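You operate a simulated robot arm through the tools that you are given. There is no shell and no other tool. Be economical: measure what you need, move in short steps, check, and stop when the job is done.

You are at the controls of a simulated robot arm. One attempt, no reset.

Task
Load the yellow container under crane 5 into the teal ship, then park the crane, boom up.
Fine: the crane carries it into the empty middle cell; hoist up before the trolley moves; free the grab only once it has landed; parked = grab up, trolley at QUAY; leave crane 3.

Only the result counts: the job must be done as asked and must still hold three seconds after the hand-in. Knocking over, shifting, dropping, spilling or breaking anything else fails it.

Robot
A 6-joint arm with a two-finger parallel gripper, fixed in place. Base frame: the origin is at the foot of the arm, x ahead of it, y to its left, z up. Units: mm, rad, N and s.
With the tool pointing down near the work surface it reaches from about 180 to 840 mm from the base axis. Its first joint turns from -2.897 to 2.897 rad. Payload 3.91 kg.
Tool frame: the origin (TCP) lies between the finger pads and is the grasp point; the fingertips stand 30 mm ahead of it; z points along the fingers, y is the line along which they close. Largest opening 110 mm; finger width 20, thickness 10; the body of the gripper, 48 by 112 mm, starts 55 mm behind the TCP.
Orientation is that of the tool frame in the base frame, as [roll, pitch, yaw] about the fixed x, y, z axes, in that order (R = Rz(yaw) Ry(pitch) Rx(roll)). With the fingers straight down and closing along the base's y, the tool's x points along the base's -x, its y along +y and its z along -z.

Tools
- The arm moves only by the tool jog_arm. Its arguments are lists of equal length, an entry for each row: "angular": the turn, a rotation vector about the tool's x, y, z in units of 45 degrees (1.0 is 45 degrees), a list of three; "delta_pos": the shift along the tool's x, y, z in units of 200 mm (1.0 is 200 mm), a list of three; "hand": the gripper command, from -1 (fully open) to 1 (shut), values between in proportion. In form: {"angular": [[ax, ay, az], ...], "delta_pos": [[tx, ty, tz], ...], "hand": [hand, ...]}. A call has 1 to 20 rows; each row is the pose to reach, as a shift and turn from the pose commanded when the call began, along the tool's axes at that moment. A call with a number of a shift or a turn outside -1 to 1 is refused whole. Each row takes 0.2 s and may step no farther than 50 mm and 0.15 rad from the row before; otherwise, or with a gripper value out of range, the whole call is refused. Where a pose cannot be reached the arm comes as near as it can. A force on the tool above 90 N (or 10 N above the force at the start of the call, whichever is more), or a blocked arm, ends the call early, and 0.2 s more pass. Each finger travels about 108 mm/s and halts on what it meets, pressing with about 26 N; the grip force reading is that of the motor and also rises with nothing between the fingers. The clock runs only during rows and for 0.2 s after the last one: add rows that repeat a pose to give the fingers time. The reply holds the time, the measured pose of the TCP, the force on the tool along the base axes, the opening and the grip force, in the units named above and with some noise, with the torque about the TCP (base axes, N m) and any sound that the robot's microphone picked up.
- Cameras (640 x 400 px; columns grow to the right, rows downward): "scene" is fixed at [216, -654.8, 1587.5]; the picture's right is [0.78, 0.62, 0.00], its down [0.61, -0.76, -0.20] and it looks along [-0.13, 0.16, -0.98] (base axes); focal length 335 px, centre (320, 200). "wrist" rides on the gripper at [77, 7, -114] in the tool frame; the picture's right is [-0.09, 1.00, 0.00], its down [-0.80, -0.07, -0.59] and it looks along [-0.59, -0.05, 0.80] (tool axes); focal length 270 px, centre (320, 200). There is no depth. A picture from a camera that has moved, and an enlarged one, comes with that camera's place and axes in the base frame and with its lens. The place of the scene camera against the robot may be out by one fixed shift of up to 18 mm in any direction.
- camera(camera): a new picture of that camera. The clock stands still meanwhile.
- slide_trunk(by): slides the trunk up (or, below 0, down) by that many mm; the arm rides with it, the base frame stays. It gives what a move gives, with no picture.
- inspect(camera, box): a new picture of the part [left, top, right, bottom] of that camera's present view, enlarged. The clock stands still meanwhile.
- sign_off(): hands the job in; it is judged then, once.

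Work in short steps. Places have to be worked out from the pictures, the camera data and where the tool is seen: move nearer, look again, correct. Check each grasp and each placing, and mend what went wrong. You have 120 turns and 68 pictures in all, those below and enlarged ones among them. Open the gripper and draw the arm clear of the work before you hand the job in, unless the task says otherwise; then end with one line.

The tools are called after "Request:" by a JSON object that holds its "method" and its "body". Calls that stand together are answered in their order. jog_arm: Moves the arm, as the interface text tells. Its arguments: {"type":"object","properties":{"angular":{"type":"array","items":{"type":"array","items":{"type":"number"}}},"delta_pos":{"type":"array","items":{"type":"array","items":{"type":"number"}}},"hand":{"type":"array","items":{"type":"number"}}},"required":["angular","delta_pos","hand"]} The other tools are called the same way: slide_trunk (by) slides the trunk up or down; camera (camera) takes a picture; inspect (camera, box) takes an enlarged picture of a part of a camera's view; sign_off () hands the job in.

At the start:

```text
t: 0.0
position: [263.1, -351.9, 1098.9]
tool_rot: [-3.142, 0.001, -3.141]
ft_force: [-0.5, -0.3, -0.2]
moment: [-0.01, 0.02, -0.01]
width: 109.8
finger_force: 0.1
trunk travel left (down, up): [-375.0, 165.0]
```

scene: 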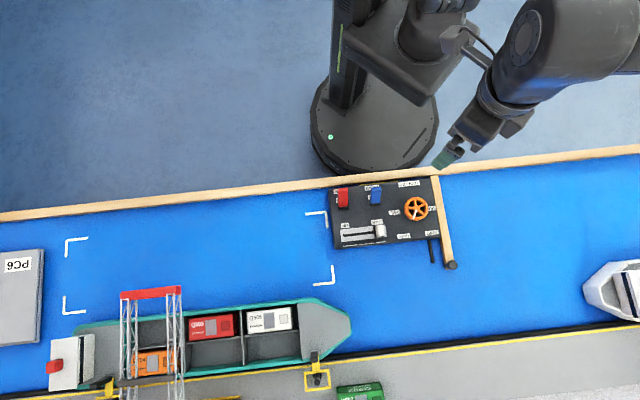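
wrist: 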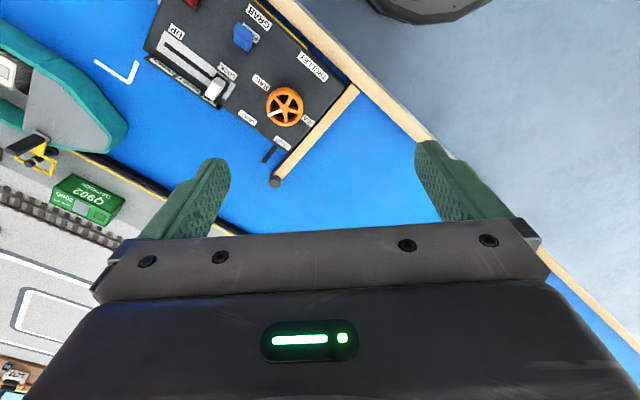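

The panel with a slider, two rocker switches and a wheel seems to be the crane control; I look closer at it and the ship.

Request:
{"method": "inspect", "body": {"camera": "scene", "box": [320, 170, 470, 270]}}

Request:
{"method": "inspect", "body": {"camera": "scene", "box": [40, 270, 400, 400]}}

Request:
{"method": "inspect", "body": {"camera": "wrist", "box": [130, 0, 370, 190]}}

```text
4.00 times, centred on (395, 220) of scene
camera zoom: at [216.0, -654.8, 1587.5], right [0.78, 0.62, 0.0], down [0.61, -0.76, -0.2], along [-0.13, 0.16, -0.98], focal length 1340 px, centre (20, 120)
```

zoom: 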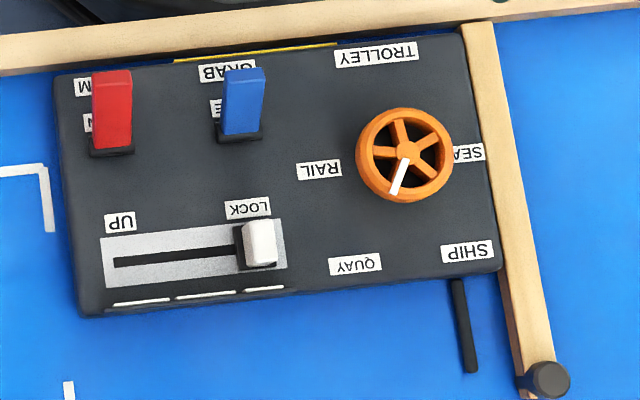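

```text
1.78 times, centred on (220, 335) of scene
camera zoom: at [216.0, -654.8, 1587.5], right [0.78, 0.62, 0.0], down [0.61, -0.76, -0.2], along [-0.13, 0.16, -0.98], focal length 596 px, centre (498, -40)
```

zoom: 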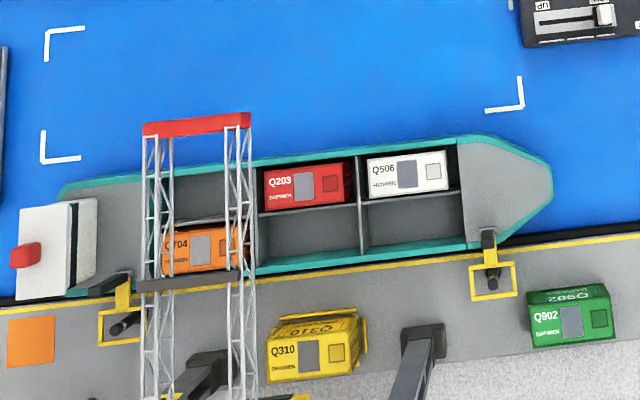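

```text
2.11 times, centred on (250, 95) of wrist
camera zoom: at [186.9, -345.7, 1212.3], right [0.09, 1.0, 0.0], down [0.8, -0.07, 0.59], along [0.59, -0.05, -0.8], focal length 569 px, centre (467, 421)
```

zoom: 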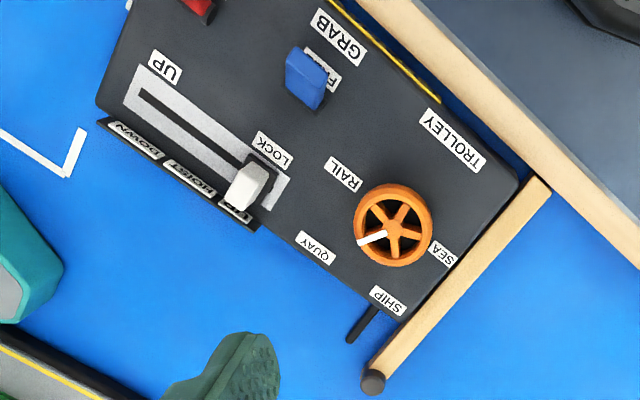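

I'm getting a wider view of the quay with a stretched crop, and moving the arm is not needed yet.

Request:
{"method": "inspect", "body": {"camera": "scene", "box": [20, 390, 420, 400]}}

Request:
{"method": "inspect", "body": {"camera": "wrist", "box": [0, 160, 280, 335]}}

```text
1.60 times, centred on (220, 395) of scene
camera zoom: at [216.0, -654.8, 1587.5], right [0.78, 0.62, 0.0], down [0.61, -0.76, -0.2], along [-0.13, 0.16, -0.98], focal length 536 px, centre (480, -112)
```

zoom: 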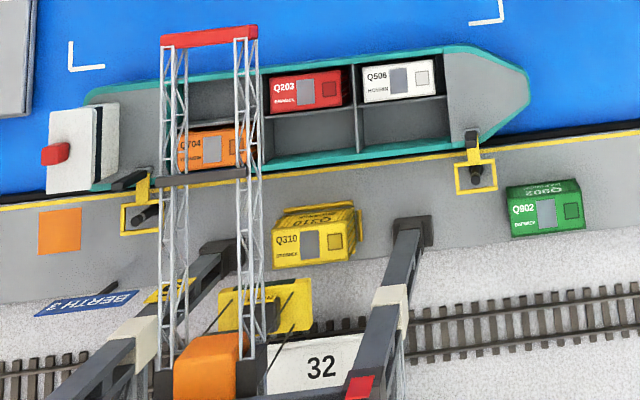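

```text
2.29 times, centred on (140, 248) of wrist
camera zoom: at [186.9, -345.7, 1212.3], right [0.09, 1.0, 0.0], down [0.8, -0.07, 0.59], along [0.59, -0.05, -0.8], focal length 618 px, centre (731, 91)
```

zoom: 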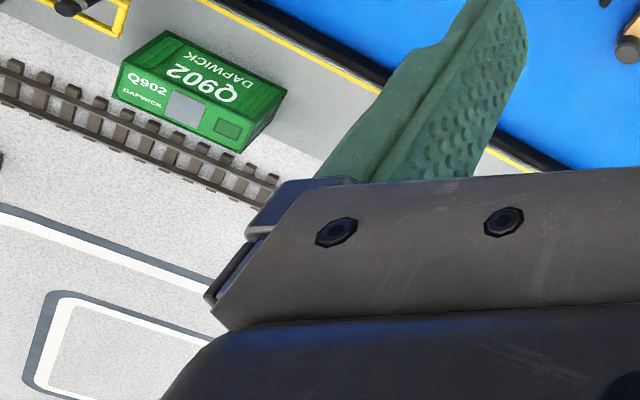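

I look further down at the crane bodies.

Request:
{"method": "inspect", "body": {"camera": "scene", "box": [0, 399, 640, 400]}}

Request:
{"method": "inspect", "body": {"camera": "scene", "box": [90, 399, 250, 400]}}

```text
1.00 times, centred on (320, 400) of scene (not enlarged: the box is as wide or as high as the picture)
camera zoom: at [216.0, -654.8, 1587.5], right [0.78, 0.62, 0.0], down [0.61, -0.76, -0.2], along [-0.13, 0.16, -0.98], focal length 335 px, centre (320, 0)
```

zoom: 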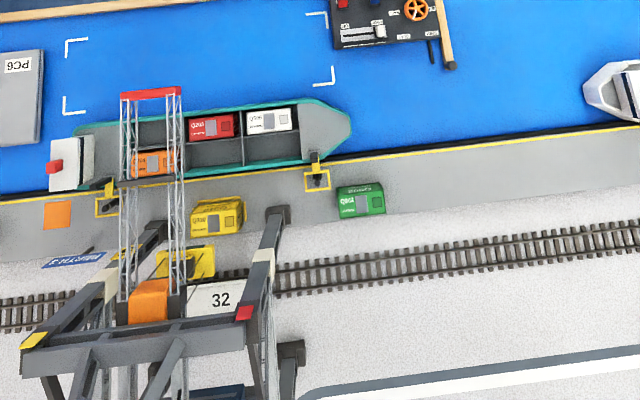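

```text
4.00 times, centred on (170, 400) of scene
camera zoom: at [216.0, -654.8, 1587.5], right [0.78, 0.62, 0.0], down [0.61, -0.76, -0.2], along [-0.13, 0.16, -0.98], focal length 1340 px, centre (920, -598)
```

zoom: 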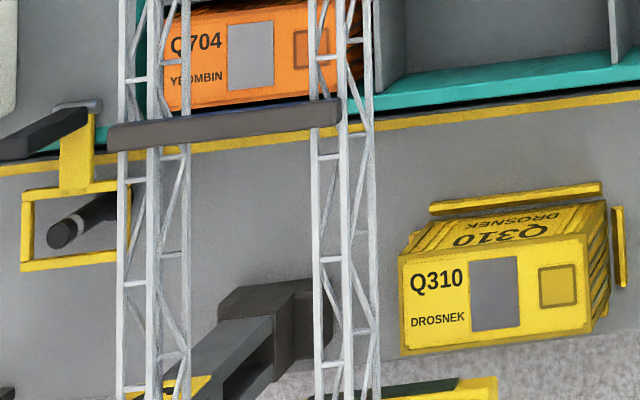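

I move the wrist camera nearer to the panel to read its labels.

Request:
{"method": "jog_arm", "body": {"angular": [[0, 0, 0], [0, 0, 0], [0, 0, 0], [0, 0, 0], [0, 0, 0]], "delta_pos": [[0.15, -0.08, 0.1], [0.3, -0.16, 0.2], [0.45, -0.24, 0.3], [0.6, -0.32, 0.4], [0.75, -0.4, 0.5]], "hand": [-1, -1, -1, -1, -1]}}

Request:
{"method": "camera", "body": {"camera": "wrist"}}

```text
t: 1.2
position: [112.8, -431.3, 996.4]
tool_rot: [3.14, -0.001, -3.139]
ft_force: [0.2, -0.4, 0.0]
moment: [0.0, 0.0, 0.0]
width: 110.2
finger_force: 0.1
trunk travel left (down, up): [-375.0, 165.0]
```

```text
58 pictures are left
camera wrist: at [35.7, -424.9, 1110.5], right [0.09, 1.0, 0.0], down [0.8, -0.07, 0.59], along [0.59, -0.05, -0.8], focal length 270 px, centre (320, 200)
```

wrist: 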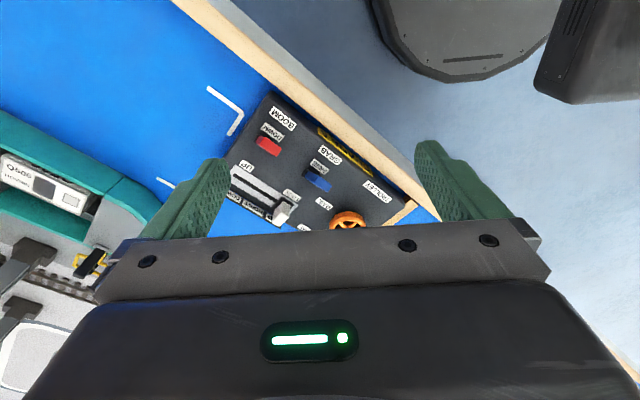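

The panel sits too near the gripper in view; I shift the camera toward +x and a bit lower.

Request:
{"method": "jog_arm", "body": {"angular": [[0, 0, 0], [0, 0, 0]], "delta_pos": [[-0.2, 0, 0.1], [-0.35, 0, 0.2]], "hand": [-1, -1]}}

Request:
{"method": "inspect", "body": {"camera": "wrist", "box": [140, 20, 440, 208]}}

```text
t: 1.8
position: [184.1, -430.9, 955.7]
tool_rot: [-3.141, 0.0, -3.139]
ft_force: [0.5, -0.4, -0.7]
moment: [0.01, -0.01, 0.02]
width: 110.0
finger_force: 0.1
trunk travel left (down, up): [-375.0, 165.0]
```

```text
2.13 times, centred on (290, 114) of wrist
camera zoom: at [107.6, -425.0, 1069.9], right [0.09, 1.0, 0.0], down [0.8, -0.07, 0.59], along [0.59, -0.05, -0.8], focal length 575 px, centre (384, 383)
```

zoom: 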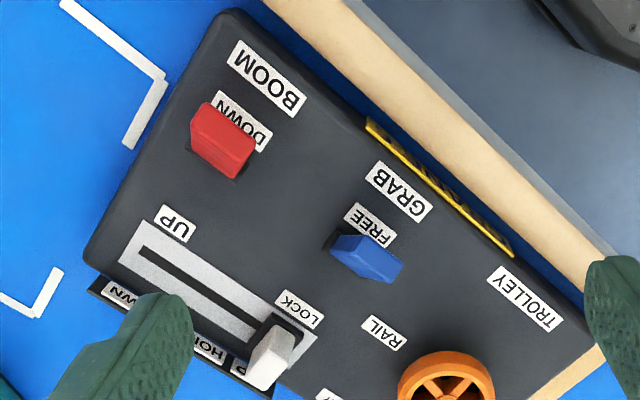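

Labels: BOOM (DOWN side toward robot), GRAB (FREE toward robot, LOCK opposite), HOIST slider (at UP now), TROLLEY wheel. Before touching it I check the crane number by turning the wrist camera toward the quay.

Request:
{"method": "jog_arm", "body": {"angular": [[0, 0, -0.16], [0, 0, -0.32], [0, 0, -0.48], [0, 0, -0.64], [0, 0, -0.8], [0, 0, -0.96], [0, 0, -1]], "delta_pos": [[0, 0, -0.15], [0, 0, -0.3], [0, 0, -0.45], [0, 0, -0.6], [0, 0, -0.75], [0, 0, -0.75], [0, 0, -0.75]], "hand": [-1, -1, -1, -1, -1, -1, -1]}}

Request:
{"method": "jog_arm", "body": {"angular": [[0, 0, -0.16], [0, 0, -0.32], [0, 0, -0.48], [0, 0, -0.64], [0, 0, -0.8], [0, 0, -0.96], [0, 0, -1]], "delta_pos": [[0, 0, 0], [0, 0, 0], [0, 0, 0], [0, 0, 0], [0, 0, 0], [0, 0, 0], [0, 0, 0]], "hand": [-1, -1, -1, -1, -1, -1, -1]}}

Request:
{"method": "jog_arm", "body": {"angular": [[0, 0.16, 0], [0, 0.32, 0], [0, 0.48, 0], [0, 0.64, 0], [0, 0.8, 0], [0, 0.96, 0], [0, 1, 0]], "delta_pos": [[0, 0, 0], [0, 0, 0], [0, 0, 0], [0, 0, 0], [0, 0, 0], [0, 0, 0], [0, 0, 0]], "hand": [-1, -1, -1, -1, -1, -1, -1]}}

Request:
{"method": "camera", "body": {"camera": "wrist"}}

```text
t: 3.4
position: [183.9, -431.6, 1107.4]
tool_rot: [-3.141, 0.002, -2.355]
ft_force: [-0.1, -0.1, 0.0]
moment: [0.01, 0.03, 0.01]
width: 109.7
finger_force: 0.2
trunk travel left (down, up): [-375.0, 165.0]
```

```text
t: 5.0
position: [184.7, -433.2, 1107.7]
tool_rot: [-3.141, -0.001, -1.57]
ft_force: [-0.7, -0.2, 0.5]
moment: [-0.03, 0.02, 0.0]
width: 110.1
finger_force: 0.0
trunk travel left (down, up): [-375.0, 165.0]
```

```text
t: 6.6
position: [183.9, -430.6, 1108.6]
tool_rot: [-3.141, -0.788, -1.57]
ft_force: [-0.8, -0.4, -0.6]
moment: [0.02, -0.03, -0.01]
width: 110.1
finger_force: 0.0
trunk travel left (down, up): [-375.0, 165.0]
```

```text
56 pictures are left
camera wrist: at [177.0, -405.2, 1242.6], right [-1.0, 0.06, -0.06], down [0.07, 0.99, -0.15], along [0.05, -0.15, -0.99], focal length 270 px, centre (320, 200)
```

wrist: 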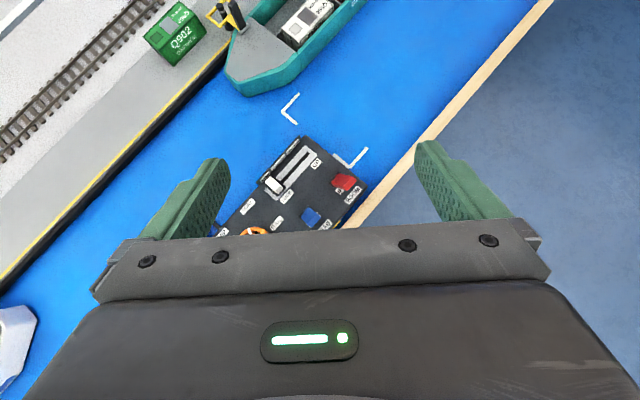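

Good view straight down here; I tilt another 45° to look out toward the cranes.

Request:
{"method": "jog_arm", "body": {"angular": [[0, 0.16, 0], [0, 0.32, 0], [0, 0.48, 0], [0, 0.64, 0], [0, 0.8, 0], [0, 0.96, 0], [0, 1, 0]], "delta_pos": [[0, 0, 0], [0, 0, 0], [0, 0, 0], [0, 0, 0], [0, 0, 0], [0, 0, 0], [0, 0, 0]], "hand": [-1, -1, -1, -1, -1, -1, -1]}}

Request:
{"method": "camera", "body": {"camera": "wrist"}}

```text
t: 8.2
position: [183.0, -429.9, 1107.3]
tool_rot: [0.112, -1.568, 1.458]
ft_force: [-1.1, -0.2, 0.2]
moment: [0.02, 0.02, -0.02]
width: 110.1
finger_force: 0.1
trunk travel left (down, up): [-375.0, 165.0]
```

```text
55 pictures are left
camera wrist: at [176.9, -317.5, 1184.1], right [-1.0, 0.0, -0.09], down [0.07, 0.59, -0.8], along [0.05, -0.8, -0.59], focal length 270 px, centre (320, 200)
```

wrist: 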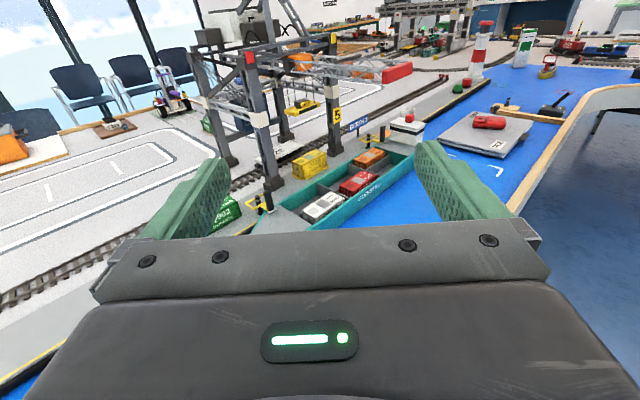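

Crane with sign "5" stands over the yellow container; I enlarge.

Request:
{"method": "inspect", "body": {"camera": "wrist", "box": [180, 0, 440, 220]}}

Request:
{"method": "inspect", "body": {"camera": "wrist", "box": [340, 0, 640, 180]}}

```text
1.82 times, centred on (310, 110) of wrist
camera zoom: at [176.9, -317.5, 1184.1], right [-1.0, 0.0, -0.09], down [0.07, 0.59, -0.8], along [0.05, -0.8, -0.59], focal length 491 px, centre (338, 364)
```

zoom: 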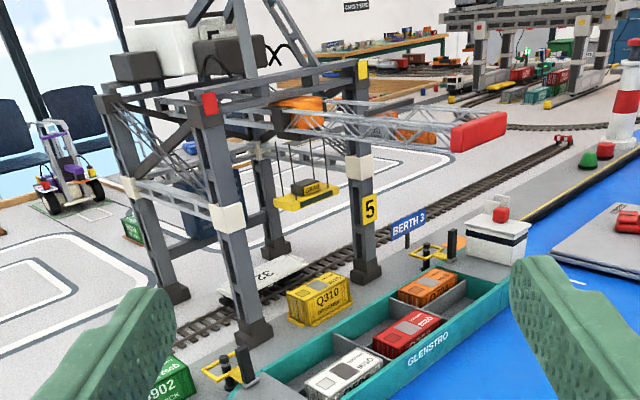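

```text
2.13 times, centred on (490, 90) of wrist
camera zoom: at [176.9, -317.5, 1184.1], right [-1.0, 0.0, -0.09], down [0.07, 0.59, -0.8], along [0.05, -0.8, -0.59], focal length 577 px, centre (-43, 435)
```

zoom: 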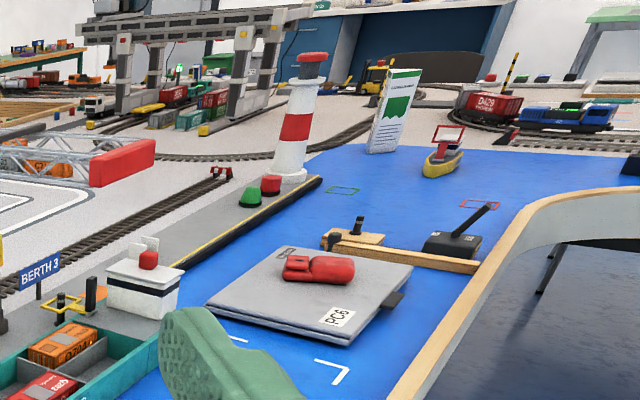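

Crane 5: boom is down over the ship, the grab hangs above the yellow container (trolley at QUAY, hoist up). Now I go back to a top view close over the panel to measure the controls.

Request:
{"method": "jog_arm", "body": {"angular": [[0, -0.16, 0], [0, -0.32, 0], [0, -0.48, 0], [0, -0.64, 0], [0, -0.8, 0], [0, -0.96, 0], [0, -1, 0]], "delta_pos": [[-0.1, -0.03, -0.055], [-0.2, -0.06, -0.11], [-0.3, -0.09, -0.165], [-0.4, -0.12, -0.22], [-0.5, -0.15, -0.275], [-0.6, -0.18, -0.33], [-0.7, -0.22, -0.375]], "hand": [-1, -1, -1, -1, -1, -1, -1]}}

Request:
{"method": "inspect", "body": {"camera": "wrist", "box": [150, 0, 470, 200]}}

```text
t: 9.8
position: [228.2, -355.5, 967.7]
tool_rot: [-3.141, -0.784, -1.569]
ft_force: [0.0, -0.1, 0.2]
moment: [0.01, 0.01, 0.02]
width: 110.0
finger_force: 0.0
trunk travel left (down, up): [-375.0, 165.0]
```

```text
2.00 times, centred on (310, 100) of wrist
camera zoom: at [221.3, -330.7, 1102.5], right [-1.0, 0.06, -0.06], down [0.07, 0.99, -0.14], along [0.05, -0.15, -0.99], focal length 541 px, centre (340, 400)
```

zoom: 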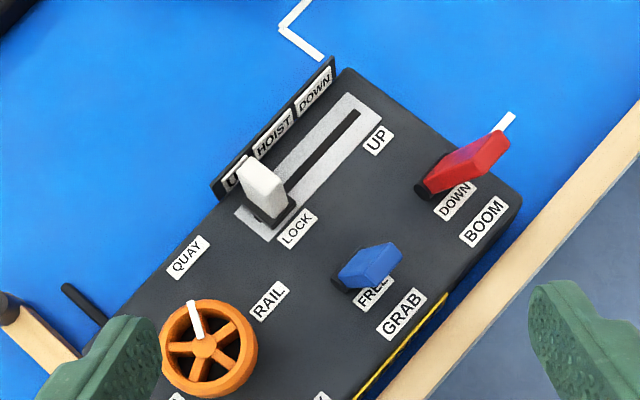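

Levers lean to the active label: BOOM at DOWN, GRAB at FREE, slider at HOIST UP, wheel pointer at QUAY. The panel top is z≈796, its long axis about 46° to base; knob base ≈(269,-495). I untilt and go above the knob, then turn to align the fingers with the slide.

Request:
{"method": "jog_arm", "body": {"angular": [[0, -0.16, 0], [0, -0.32, 0], [0, -0.48, 0], [0, -0.64, 0], [0, -0.8, 0], [0, -0.96, 0], [0, -1, 0]], "delta_pos": [[0.05, -0.03, 0.09], [0.1, -0.06, 0.18], [0.15, -0.09, 0.27], [0.2, -0.12, 0.36], [0.25, -0.15, 0.45], [0.3, -0.18, 0.54], [0.35, -0.2, 0.62]], "hand": [-1, -1, -1, -1, -1, -1, -1]}}

Request:
{"method": "jog_arm", "body": {"angular": [[0, 0, -0.16], [0, 0, -0.32], [0, 0, -0.48], [0, 0, -0.64], [0, 0, -0.8], [0, 0, -0.96], [0, 0, -1]], "delta_pos": [[0, 0, 0], [0, 0, 0], [0, 0, 0], [0, 0, 0], [0, 0, 0], [0, 0, 0], [0, 0, 0]], "hand": [-1, -1, -1, -1, -1, -1, -1]}}

Request:
{"method": "camera", "body": {"camera": "wrist"}}

Request:
{"method": "inspect", "body": {"camera": "scene", "box": [320, 160, 480, 260]}}

```text
t: 11.4
position: [269.5, -494.2, 929.7]
tool_rot: [3.141, 0.003, -1.568]
ft_force: [0.4, 0.1, 0.4]
moment: [0.02, -0.03, 0.0]
width: 109.8
finger_force: 0.1
trunk travel left (down, up): [-375.0, 165.0]
```

```text
t: 13.0
position: [334.0, -433.6, 919.1]
tool_rot: [3.078, -0.012, -0.946]
ft_force: [0.4, 0.2, 0.6]
moment: [0.02, -0.01, -0.01]
width: 110.0
finger_force: 0.1
out of reach, approached as far as the arm can: row 4, 5, 6, 7
trunk travel left (down, up): [-375.0, 165.0]
```

```text
51 pictures are left
camera wrist: at [379.0, -494.6, 1034.6], right [-0.86, -0.51, 0.06], down [-0.38, 0.72, 0.58], along [-0.34, 0.47, -0.81], focal length 270 px, centre (320, 200)
```

wrist: 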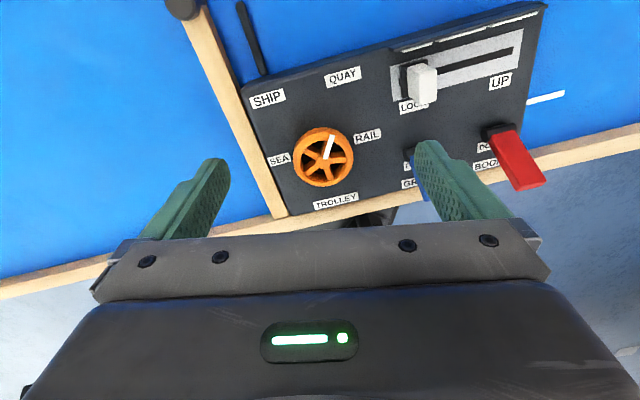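

```text
4.00 times, centred on (400, 210) of scene
camera zoom: at [216.0, -654.8, 1587.5], right [0.78, 0.62, 0.0], down [0.61, -0.76, -0.2], along [-0.13, 0.16, -0.98], focal length 1340 px, centre (0, 160)
```

zoom: 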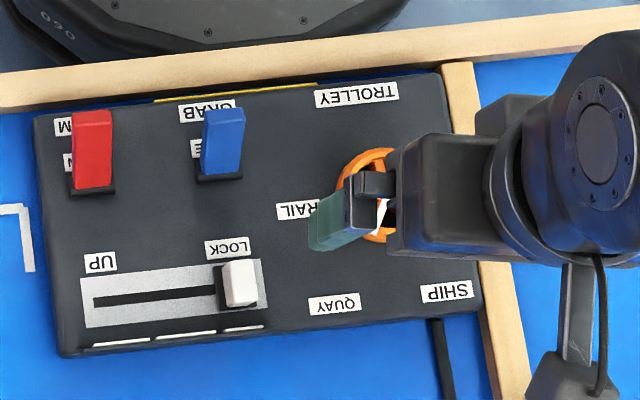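

Joint limit at that yaw; I go up and turn the other way round to the mirror orientation (fingers still along the slide).

Request:
{"method": "jog_arm", "body": {"angular": [[0, 0, 0.1], [0, 0, 0.2], [0, 0, 0.35], [0, 0, 0.5], [0, 0, 0.65], [0, 0, 0.83], [0, 0, 1]], "delta_pos": [[0, 0, -0.1], [0, 0, -0.2], [0, 0, -0.3], [0, 0, -0.4], [0, 0, -0.4], [0, 0, -0.4], [0, 0, -0.4]], "hand": [-1, -1, -1, -1, -1, -1, -1]}}

Request:
{"method": "jog_arm", "body": {"angular": [[0, 0, 0.16], [0, 0, 0.32], [0, 0, 0.48], [0, 0, 0.64], [0, 0, 0.8], [0, 0, 0.96], [0, 0, 1]], "delta_pos": [[0, 0, 0], [0, 0, 0], [0, 0, 0], [0, 0, 0], [0, 0, 0], [0, 0, 0], [0, 0, 0]], "hand": [-1, -1, -1, -1, -1, -1, -1]}}

Request:
{"method": "jog_arm", "body": {"angular": [[0, 0, 0.16], [0, 0, 0.32], [0, 0, 0.48], [0, 0, 0.64], [0, 0, 0.8], [0, 0, 0.96], [0, 0, 1]], "delta_pos": [[0, 0, 0], [0, 0, 0], [0, 0, 0], [0, 0, 0], [0, 0, 0], [0, 0, 0], [0, 0, 0]], "hand": [-1, -1, -1, -1, -1, -1, -1]}}

Request:
{"method": "jog_arm", "body": {"angular": [[0, 0, 0.16], [0, 0, 0.32], [0, 0, 0.48], [0, 0, 0.64], [0, 0, 0.8], [0, 0, 0.96], [0, 0, 0.97]], "delta_pos": [[0, 0, 0], [0, 0, 0], [0, 0, 0], [0, 0, 0], [0, 0, 0], [0, 0, 0], [0, 0, 0]], "hand": [-1, -1, -1, -1, -1, -1, -1]}}

Request:
{"method": "camera", "body": {"camera": "wrist"}}

```text
t: 14.6
position: [337.7, -430.2, 996.8]
tool_rot: [3.103, -0.054, -1.735]
ft_force: [-0.8, 0.1, 1.0]
moment: [0.03, -0.01, 0.0]
width: 110.1
finger_force: 0.0
trunk travel left (down, up): [-375.0, 165.0]
```

```text
t: 16.2
position: [337.4, -429.5, 996.1]
tool_rot: [-3.131, -0.064, -2.521]
ft_force: [0.7, 0.3, 0.3]
moment: [0.01, 0.01, 0.0]
width: 110.1
finger_force: 0.1
trunk travel left (down, up): [-375.0, 165.0]
```

```text
t: 17.8
position: [337.9, -429.5, 995.3]
tool_rot: [-3.087, -0.039, 2.976]
ft_force: [0.3, 0.5, -0.2]
moment: [0.0, -0.01, 0.0]
width: 110.1
finger_force: 0.1
trunk travel left (down, up): [-375.0, 165.0]
```

```text
t: 19.4
position: [336.9, -429.6, 995.9]
tool_rot: [-3.078, 0.009, 2.216]
ft_force: [-0.7, 0.0, -1.0]
moment: [0.01, -0.02, 0.02]
width: 110.0
finger_force: 0.1
trunk travel left (down, up): [-375.0, 165.0]
```

```text
49 pictures are left
camera wrist: at [301.6, -360.2, 1108.5], right [0.85, 0.53, -0.06], down [0.45, -0.65, 0.61], along [0.28, -0.54, -0.79], focal length 270 px, centre (320, 200)
```

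wrist: 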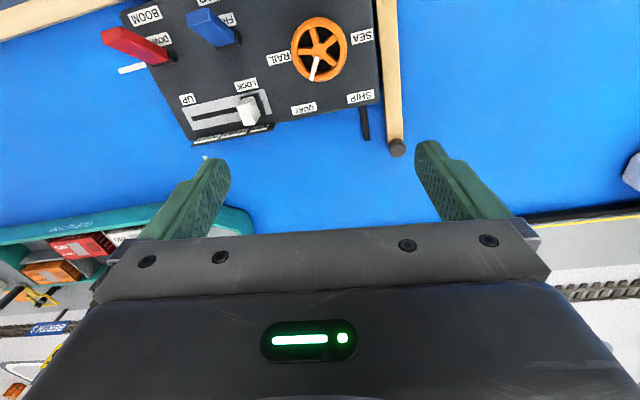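

I level the tool, align yaw to 2.38 and move above the knob.

Request:
{"method": "jog_arm", "body": {"angular": [[-0.04, 0, -0.1], [-0.08, 0, -0.21], [-0.08, 0, -0.21], [-0.08, 0, -0.21]], "delta_pos": [[-0.01, -0.12, 0.05], [-0.02, -0.24, 0.1], [-0.03, -0.36, 0.2], [-0.048, -0.468, 0.25]], "hand": [-1, -1, -1, -1]}}

Request:
{"method": "camera", "body": {"camera": "wrist"}}

Request:
{"method": "inspect", "body": {"camera": "scene", "box": [320, 160, 480, 260]}}

```text
t: 20.4
position: [267.6, -496.5, 952.4]
tool_rot: [-3.14, 0.002, 2.384]
ft_force: [-1.3, 0.2, 0.8]
moment: [0.02, -0.02, 0.0]
width: 109.9
finger_force: 0.1
trunk travel left (down, up): [-375.0, 165.0]
```

```text
48 pictures are left
camera wrist: at [216.8, -439.1, 1066.3], right [0.75, 0.66, 0.0], down [0.53, -0.6, 0.6], along [0.39, -0.45, -0.8], focal length 270 px, centre (320, 200)
```

wrist: 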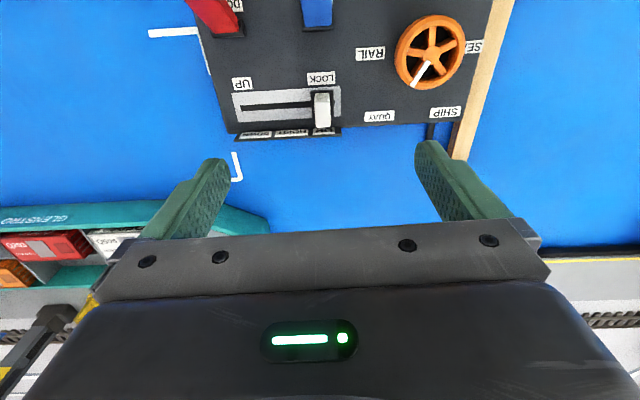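

```text
4.00 times, centred on (400, 210) of scene
camera zoom: at [216.0, -654.8, 1587.5], right [0.78, 0.62, 0.0], down [0.61, -0.76, -0.2], along [-0.13, 0.16, -0.98], focal length 1340 px, centre (0, 160)
```

zoom: 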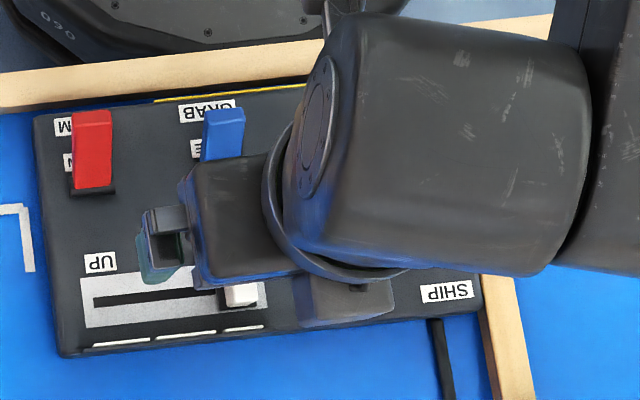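

Good alignment. Zooming in on the slider and wheel to measure.

Request:
{"method": "inspect", "body": {"camera": "wrist", "box": [220, 50, 380, 150]}}

Request:
{"method": "inspect", "body": {"camera": "wrist", "box": [340, 0, 500, 130]}}

```text
4.00 times, centred on (300, 100) of wrist
camera zoom: at [216.8, -439.1, 1066.3], right [0.75, 0.66, 0.0], down [0.53, -0.6, 0.6], along [0.39, -0.45, -0.8], focal length 1081 px, centre (400, 600)
```

zoom: 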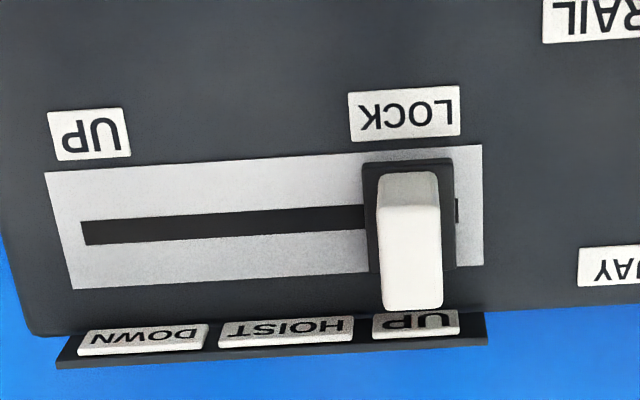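

```text
3.08 times, centred on (420, 65) of wrist
camera zoom: at [216.8, -439.1, 1066.3], right [0.75, 0.66, 0.0], down [0.53, -0.6, 0.6], along [0.39, -0.45, -0.8], focal length 832 px, centre (12, 615)
```

zoom: 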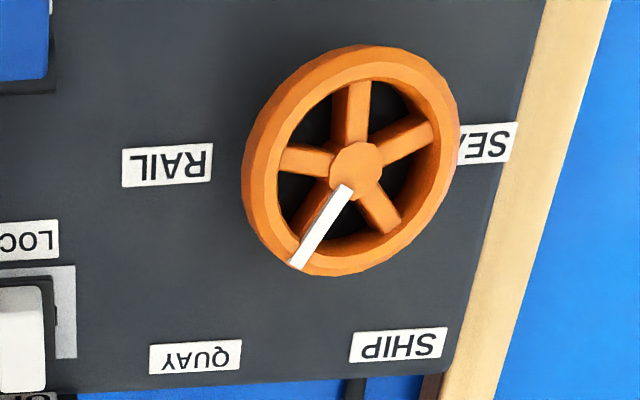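

Knob: 15 × 23 mm, centre ≈(272.8,-499), top z≈826. I descend around it and close.

Request:
{"method": "jog_arm", "body": {"angular": [[0, 0, 0], [0, 0, 0], [0, 0, 0], [0, 0, 0]], "delta_pos": [[-0.028, 0.009, 0.2], [-0.028, 0.009, 0.4], [-0.028, 0.009, 0.55], [-0.028, 0.009, 0.59]], "hand": [-1, -0.5, -0.3, -0.3]}}

Request:
{"method": "camera", "body": {"camera": "wrist"}}

```text
t: 21.4
position: [270.2, -498.2, 834.5]
tool_rot: [-3.138, 0.003, 2.382]
ft_force: [-0.5, 0.3, -0.8]
moment: [-0.03, 0.03, -0.01]
width: 71.2
finger_force: 0.1
trunk travel left (down, up): [-375.0, 165.0]
```

```text
44 pictures are left
camera wrist: at [220.7, -441.4, 948.2], right [0.75, 0.66, 0.0], down [0.53, -0.6, 0.6], along [0.39, -0.45, -0.8], focal length 270 px, centre (320, 200)
```

wrist: 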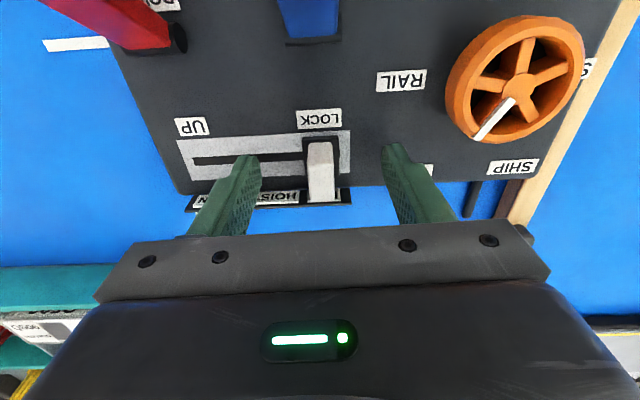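

Fingers straddle the knob; I close on it.

Request:
{"method": "jog_arm", "body": {"angular": [[0, 0, 0], [0, 0, 0], [0, 0, 0], [0, 0, 0]], "delta_pos": [[0, 0, 0], [0, 0, 0], [0, 0, 0], [0, 0, 0]], "hand": [0.3, 1, 1, 1]}}

```text
t: 22.4
position: [271.5, -498.4, 834.3]
tool_rot: [-3.139, 0.005, 2.382]
ft_force: [0.0, 0.1, -2.4]
moment: [-0.01, -0.27, -0.94]
width: 14.0
finger_force: 45.2
trunk travel left (down, up): [-375.0, 165.0]
```

Gripped at 14 mm. I slide it toward DOWN (tool −y).

Request:
{"method": "jog_arm", "body": {"angular": [[0, 0, 0], [0, 0, 0], [0, 0, 0], [0, 0, 0], [0, 0, 0], [0, 0, 0], [0, 0, 0]], "delta_pos": [[0, -0.05, 0], [0.002, -0.1, 0], [0.004, -0.15, 0], [0.006, -0.2, 0], [0.008, -0.25, 0], [0.01, -0.3, 0], [0.011, -0.34, 0]], "hand": [1, 1, 1, 1, 1, 1, 1]}}

Request:
{"method": "camera", "body": {"camera": "wrist"}}

Request:
{"method": "inspect", "body": {"camera": "scene", "box": [60, 399, 340, 400]}}

```text
t: 24.0
position: [222.7, -546.7, 834.9]
tool_rot: [-3.137, 0.003, 2.382]
ft_force: [0.1, 0.5, -0.6]
moment: [0.28, -0.05, -0.97]
width: 13.5
finger_force: 45.2
trunk travel left (down, up): [-375.0, 165.0]
```

```text
43 pictures are left
camera wrist: at [171.7, -490.2, 948.3], right [0.75, 0.66, 0.0], down [0.53, -0.6, 0.6], along [0.39, -0.45, -0.8], focal length 270 px, centre (320, 200)
```

wrist: 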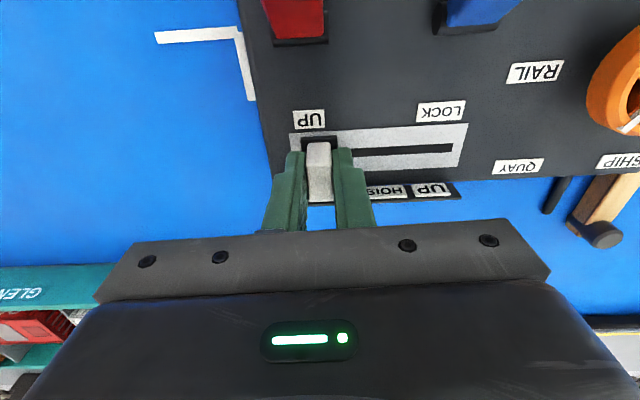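

```text
2.29 times, centred on (200, 400) of scene
camera zoom: at [216.0, -654.8, 1587.5], right [0.78, 0.62, 0.0], down [0.61, -0.76, -0.2], along [-0.13, 0.16, -0.98], focal length 766 px, centre (594, -256)
```

zoom: 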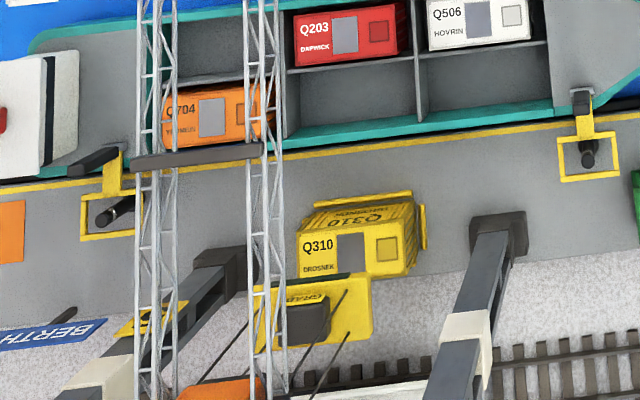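

The knob is near the DOWN end and the grab is coming down. I push the remainder to the stop and let time pass.

Request:
{"method": "jog_arm", "body": {"angular": [[0, 0, 0], [0, 0, 0], [0, 0, 0], [0, 0, 0], [0, 0, 0], [0, 0, 0], [0, 0, 0], [0, 0, 0], [0, 0, 0], [0, 0, 0]], "delta_pos": [[0, -0.02, 0], [0, -0.03, 0], [0, -0.03, 0], [0, -0.03, 0], [0, -0.03, 0], [0, -0.03, 0], [0, -0.03, 0], [0, -0.03, 0], [0, -0.03, 0], [0, -0.03, 0]], "hand": [1, 1, 1, 1, 1, 1, 1, 1, 1, 1]}}

Request:
{"method": "inspect", "body": {"camera": "scene", "box": [60, 399, 340, 400]}}

```text
t: 26.2
position: [222.8, -547.6, 835.1]
tool_rot: [-3.138, 0.002, 2.383]
ft_force: [30.8, 29.3, -3.3]
moment: [0.73, -0.59, -0.9]
width: 13.4
finger_force: 45.4
trunk travel left (down, up): [-375.0, 165.0]
```

```text
2.29 times, centred on (200, 400) of scene
camera zoom: at [216.0, -654.8, 1587.5], right [0.78, 0.62, 0.0], down [0.61, -0.76, -0.2], along [-0.13, 0.16, -0.98], focal length 766 px, centre (594, -256)
```

zoom: 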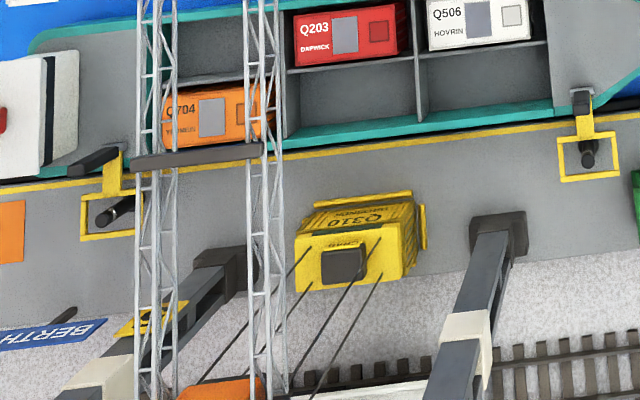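

The grab has landed on the container. I release the knob, rise and step back to look at the GRAB lever.

Request:
{"method": "jog_arm", "body": {"angular": [[0, 0, 0], [0, 0, 0], [0, 0, 0], [0, 0, 0], [0, 0, 0], [0, 0, 0], [0, 0, 0]], "delta_pos": [[0, 0.03, 0], [0, 0.03, 0], [0, 0.03, -0.25], [0.1, 0.1, -0.45], [0.25, 0.2, -0.5], [0.4, 0.3, -0.55], [0.45, 0.35, -0.6]], "hand": [-0.3, -0.3, -0.3, -0.3, -0.3, -0.3, -0.3]}}

Request:
{"method": "camera", "body": {"camera": "wrist"}}

```text
t: 27.8
position: [202.8, -435.3, 954.2]
tool_rot: [-3.138, 0.004, 2.383]
ft_force: [-0.2, 0.0, 0.3]
moment: [0.02, 0.02, -0.01]
width: 71.4
finger_force: 0.1
trunk travel left (down, up): [-375.0, 165.0]
```

```text
40 pictures are left
camera wrist: at [151.4, -378.5, 1068.3], right [0.75, 0.66, 0.0], down [0.53, -0.6, 0.6], along [0.39, -0.45, -0.8], focal length 270 px, centre (320, 200)
```

wrist: 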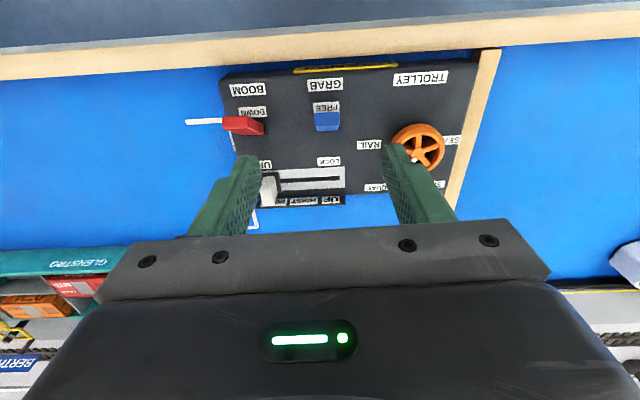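

Slider stays at DOWN. Zooming on the levers.

Request:
{"method": "inspect", "body": {"camera": "wrist", "box": [210, 60, 370, 160]}}

```text
4.00 times, centred on (290, 110) of wrist
camera zoom: at [151.4, -378.5, 1068.3], right [0.75, 0.66, 0.0], down [0.53, -0.6, 0.6], along [0.39, -0.45, -0.8], focal length 1081 px, centre (440, 560)
```

zoom: 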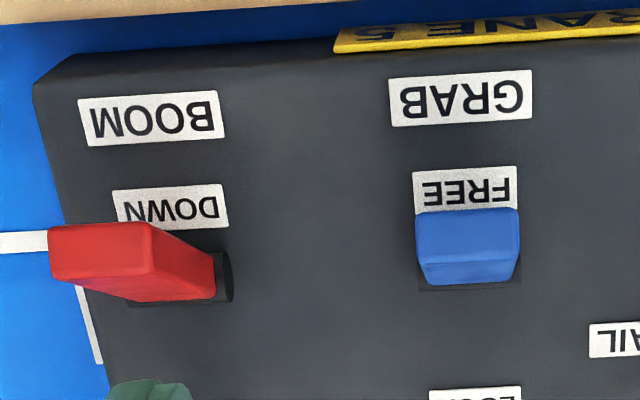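

Blue lever tip ≈ 6 mm ahead and 6 mm right of the TCP, top z≈838, leaning to FREE. I close the fingers, go down on its robot side.

Request:
{"method": "jog_arm", "body": {"angular": [[0, 0, 0], [0, 0, 0], [0, 0, 0], [0, 0, 0], [0, 0, 0]], "delta_pos": [[0.1, 0.03, 0.1], [0.11, 0.03, 0.2], [0.11, 0.03, 0.35], [0.11, 0.03, 0.5], [0.11, 0.03, 0.54]], "hand": [1, 1, 1, 1, 1]}}

Request:
{"method": "camera", "body": {"camera": "wrist"}}

```text
t: 29.0
position: [189.6, -418.9, 845.7]
tool_rot: [-3.138, 0.003, 2.383]
ft_force: [0.0, -0.3, -0.8]
moment: [0.02, 0.0, 0.0]
width: 0.0
finger_force: 25.7
trunk travel left (down, up): [-375.0, 165.0]
```

```text
38 pictures are left
camera wrist: at [139.2, -361.5, 960.2], right [0.75, 0.66, 0.0], down [0.53, -0.6, 0.6], along [0.39, -0.45, -0.8], focal length 270 px, centre (320, 200)
```

wrist: 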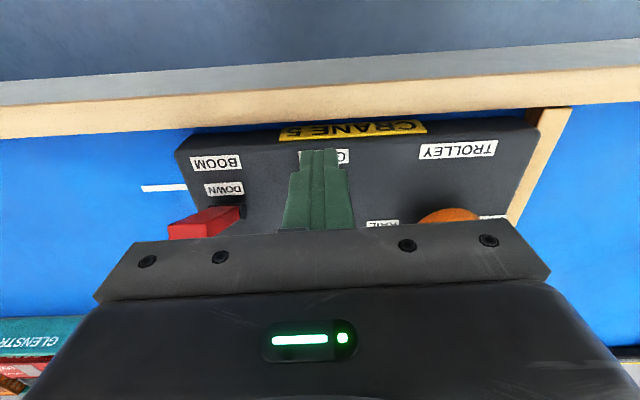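

Fingers are behind the blue lever; I push it away from the robot toward LOCK.

Request:
{"method": "jog_arm", "body": {"angular": [[0, 0, 0], [0, 0, 0], [0, 0, 0], [0, 0, 0], [0, 0, 0], [0, 0, 0], [0, 0, 0]], "delta_pos": [[-0.04, 0, 0], [-0.08, 0, 0], [-0.12, 0, 0], [-0.16, 0, 0], [-0.2, 0, 0], [-0.23, 0, 0], [-0.25, 0, 0]], "hand": [1, 1, 1, 1, 1, 1, 1]}}

```text
t: 30.3
position: [212.3, -442.1, 852.8]
tool_rot: [-3.136, 0.0, 2.384]
ft_force: [-25.9, 24.6, 53.9]
moment: [0.93, 0.49, -0.13]
width: 0.0
finger_force: 25.6
trunk travel left (down, up): [-375.0, 165.0]
stopped in row 6: the force on the tool passed its limit at 93 N (the readings are from after the stop); the commanded pose is now the measured one
```

Blocked with an upward force; I look at the state before moving.

Request:
{"method": "inspect", "body": {"camera": "scene", "box": [320, 160, 480, 260]}}

Request:
{"method": "camera", "body": {"camera": "wrist"}}

```text
4.00 times, centred on (400, 210) of scene
camera zoom: at [216.0, -654.8, 1587.5], right [0.78, 0.62, 0.0], down [0.61, -0.76, -0.2], along [-0.13, 0.16, -0.98], focal length 1340 px, centre (0, 160)
```

zoom: 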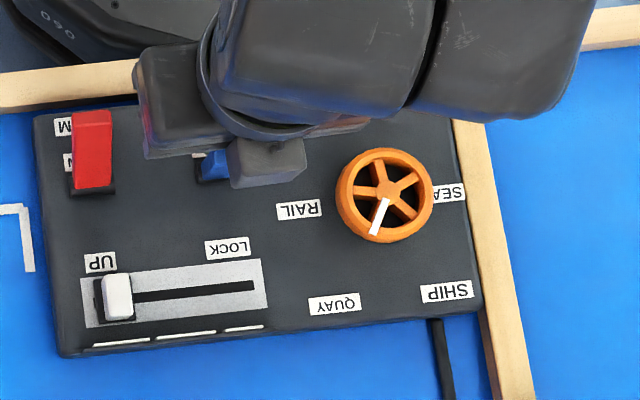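

```text
36 pictures are left
camera wrist: at [162.5, -384.5, 967.2], right [0.75, 0.66, -0.01], down [0.54, -0.6, 0.59], along [0.39, -0.45, -0.8], focal length 270 px, centre (320, 200)
```

wrist: 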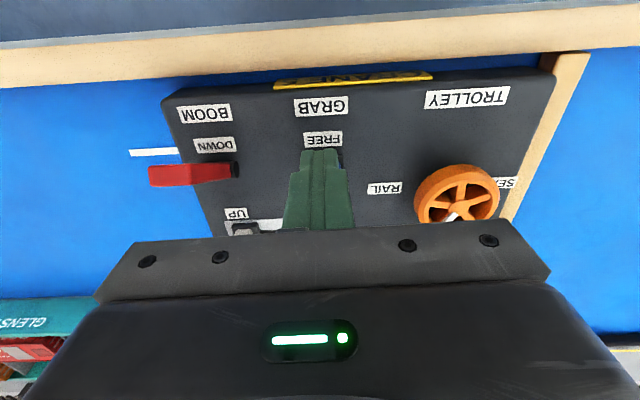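

I lift straight up to see what the lever did.

Request:
{"method": "jog_arm", "body": {"angular": [[0, 0, 0], [0, 0, 0], [0, 0, 0], [0, 0, 0]], "delta_pos": [[0.02, 0, -0.05], [0.05, 0, -0.25], [0.1, 0, -0.45], [0.1, 0, -0.5]], "hand": [1, 1, 1, 1]}}

Request:
{"method": "inspect", "body": {"camera": "wrist", "box": [210, 60, 370, 160]}}

```text
t: 31.3
position: [204.2, -434.4, 947.5]
tool_rot: [-3.137, -0.003, 2.384]
ft_force: [-0.4, -0.5, -0.1]
moment: [0.02, -0.02, 0.01]
width: 0.0
finger_force: 25.7
trunk travel left (down, up): [-375.0, 165.0]
```

```text
4.00 times, centred on (290, 110) of wrist
camera zoom: at [153.0, -376.9, 1061.4], right [0.75, 0.66, 0.0], down [0.54, -0.6, 0.59], along [0.39, -0.45, -0.81], focal length 1081 px, centre (440, 560)
```

zoom: 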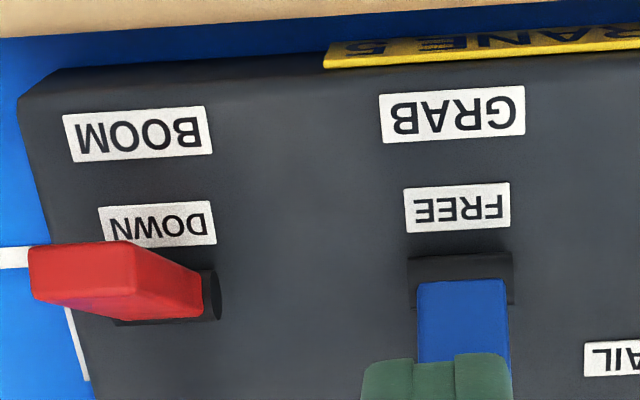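

The lever has flipped away toward LOCK. I step back to verify how far and check the grab.

Request:
{"method": "jog_arm", "body": {"angular": [[0, 0, 0], [0, 0, 0]], "delta_pos": [[-0.2, 0.2, -0.1], [-0.35, 0.4, -0.1]], "hand": [1, 0]}}

Request:
{"method": "inspect", "body": {"camera": "wrist", "box": [160, 0, 400, 150]}}

Request:
{"method": "inspect", "body": {"camera": "scene", "box": [60, 399, 340, 400]}}

```text
refused: row 1 steps farther than a row can; nothing moved
```

```text
2.67 times, centred on (280, 75) of wrist
camera zoom: at [153.0, -376.9, 1061.4], right [0.75, 0.66, 0.0], down [0.54, -0.6, 0.59], along [0.39, -0.45, -0.81], focal length 721 px, centre (427, 533)
```

zoom: 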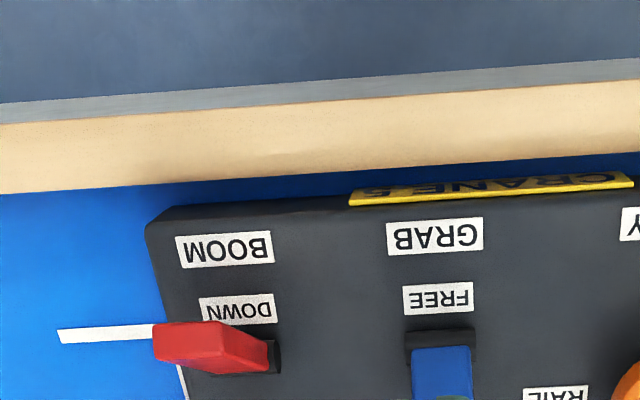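

```text
2.29 times, centred on (200, 400) of scene
camera zoom: at [216.0, -654.8, 1587.5], right [0.78, 0.62, 0.0], down [0.61, -0.76, -0.2], along [-0.13, 0.16, -0.98], focal length 766 px, centre (594, -256)
```

zoom: 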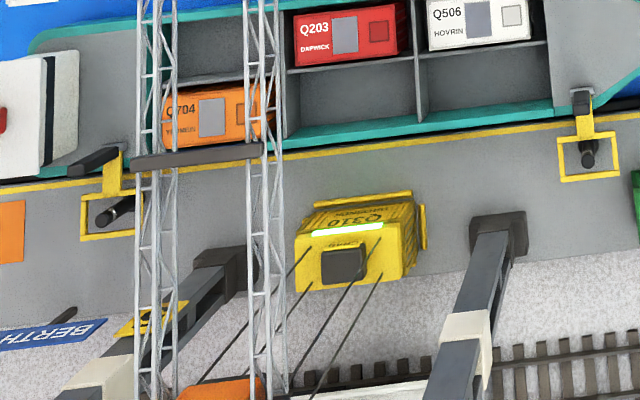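

The grab's light is on: locked. Now back to the slider knob at the DOWN end.

Request:
{"method": "jog_arm", "body": {"angular": [[0, 0, 0], [0, 0, 0], [0, 0, 0], [0, 0, 0], [0, 0, 0], [0, 0, 0]], "delta_pos": [[-0.15, -0.115, 0], [-0.3, -0.23, 0], [-0.4525, -0.344, 0], [-0.4525, -0.344, 0.2], [-0.4525, -0.344, 0.4], [-0.4525, -0.344, 0.563]], "hand": [-0.3, -0.3, -0.3, -0.3, -0.3, -0.3]}}

Request:
{"method": "camera", "body": {"camera": "wrist"}}

```text
t: 32.7
position: [220.2, -544.9, 836.0]
tool_rot: [-3.136, -0.004, 2.383]
ft_force: [-0.1, -0.2, 0.6]
moment: [0.05, 0.02, 0.07]
width: 71.6
finger_force: 0.0
trunk travel left (down, up): [-375.0, 165.0]
```

```text
32 pictures are left
camera wrist: at [169.6, -488.1, 950.5], right [0.75, 0.66, 0.0], down [0.54, -0.6, 0.59], along [0.39, -0.45, -0.81], focal length 270 px, centre (320, 200)
```

wrist: 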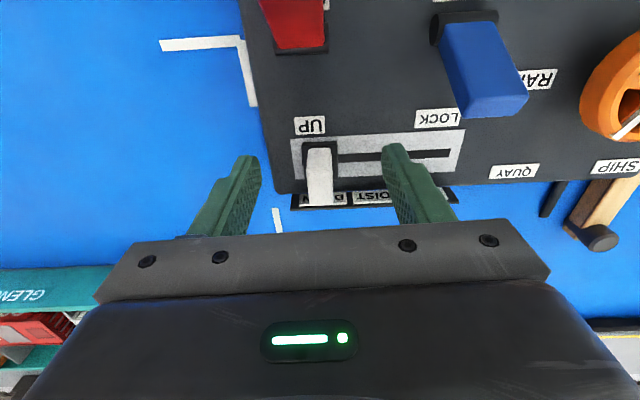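

Knob is centred; close, slide back to UP, then hold for the hoist.

Request:
{"method": "jog_arm", "body": {"angular": [[0, 0, 0], [0, 0, 0], [0, 0, 0], [0, 0, 0]], "delta_pos": [[0, 0, 0], [0, 0, 0], [0, 0, 0], [0, 0, 0]], "hand": [0.3, 1, 1, 1]}}

Request:
{"method": "jog_arm", "body": {"angular": [[0, 0, 0], [0, 0, 0], [0, 0, 0], [0, 0, 0], [0, 0, 0], [0, 0, 0], [0, 0, 0], [0, 0, 0], [0, 0, 0], [0, 0, 0], [0, 0, 0], [0, 0, 0], [0, 0, 0], [0, 0, 0]], "delta_pos": [[-0.001, 0.04, 0], [-0.002, 0.08, 0], [-0.003, 0.12, 0], [-0.004, 0.16, 0], [-0.005, 0.2, 0], [-0.007, 0.24, 0], [-0.009, 0.28, 0], [-0.01, 0.32, 0], [-0.011, 0.36, 0], [-0.011, 0.37, 0], [-0.011, 0.37, 0], [-0.011, 0.37, 0], [-0.011, 0.37, 0], [-0.011, 0.37, 0]], "hand": [1, 1, 1, 1, 1, 1, 1, 1, 1, 1, 1, 1, 1, 1]}}

Request:
{"method": "inspect", "body": {"camera": "scene", "box": [60, 399, 340, 400]}}

```text
t: 33.7
position: [220.5, -544.3, 836.6]
tool_rot: [-3.138, -0.002, 2.383]
ft_force: [0.1, -0.8, -2.1]
moment: [0.01, -0.35, -0.72]
width: 13.3
finger_force: 44.6
trunk travel left (down, up): [-375.0, 165.0]
```

```text
t: 36.7
position: [270.1, -494.6, 835.8]
tool_rot: [-3.137, 0.002, 2.382]
ft_force: [-31.4, -25.9, 17.7]
moment: [-0.67, 0.07, -0.78]
width: 13.7
finger_force: 44.9
trunk travel left (down, up): [-375.0, 165.0]
```

```text
2.29 times, centred on (200, 400) of scene
camera zoom: at [216.0, -654.8, 1587.5], right [0.78, 0.62, 0.0], down [0.61, -0.76, -0.2], along [-0.13, 0.16, -0.98], focal length 766 px, centre (594, -256)
```

zoom: 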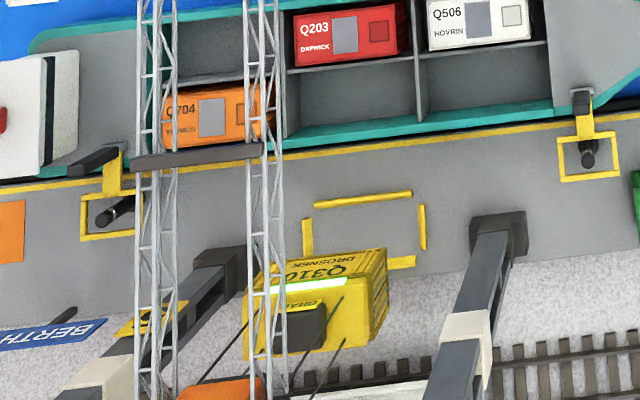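

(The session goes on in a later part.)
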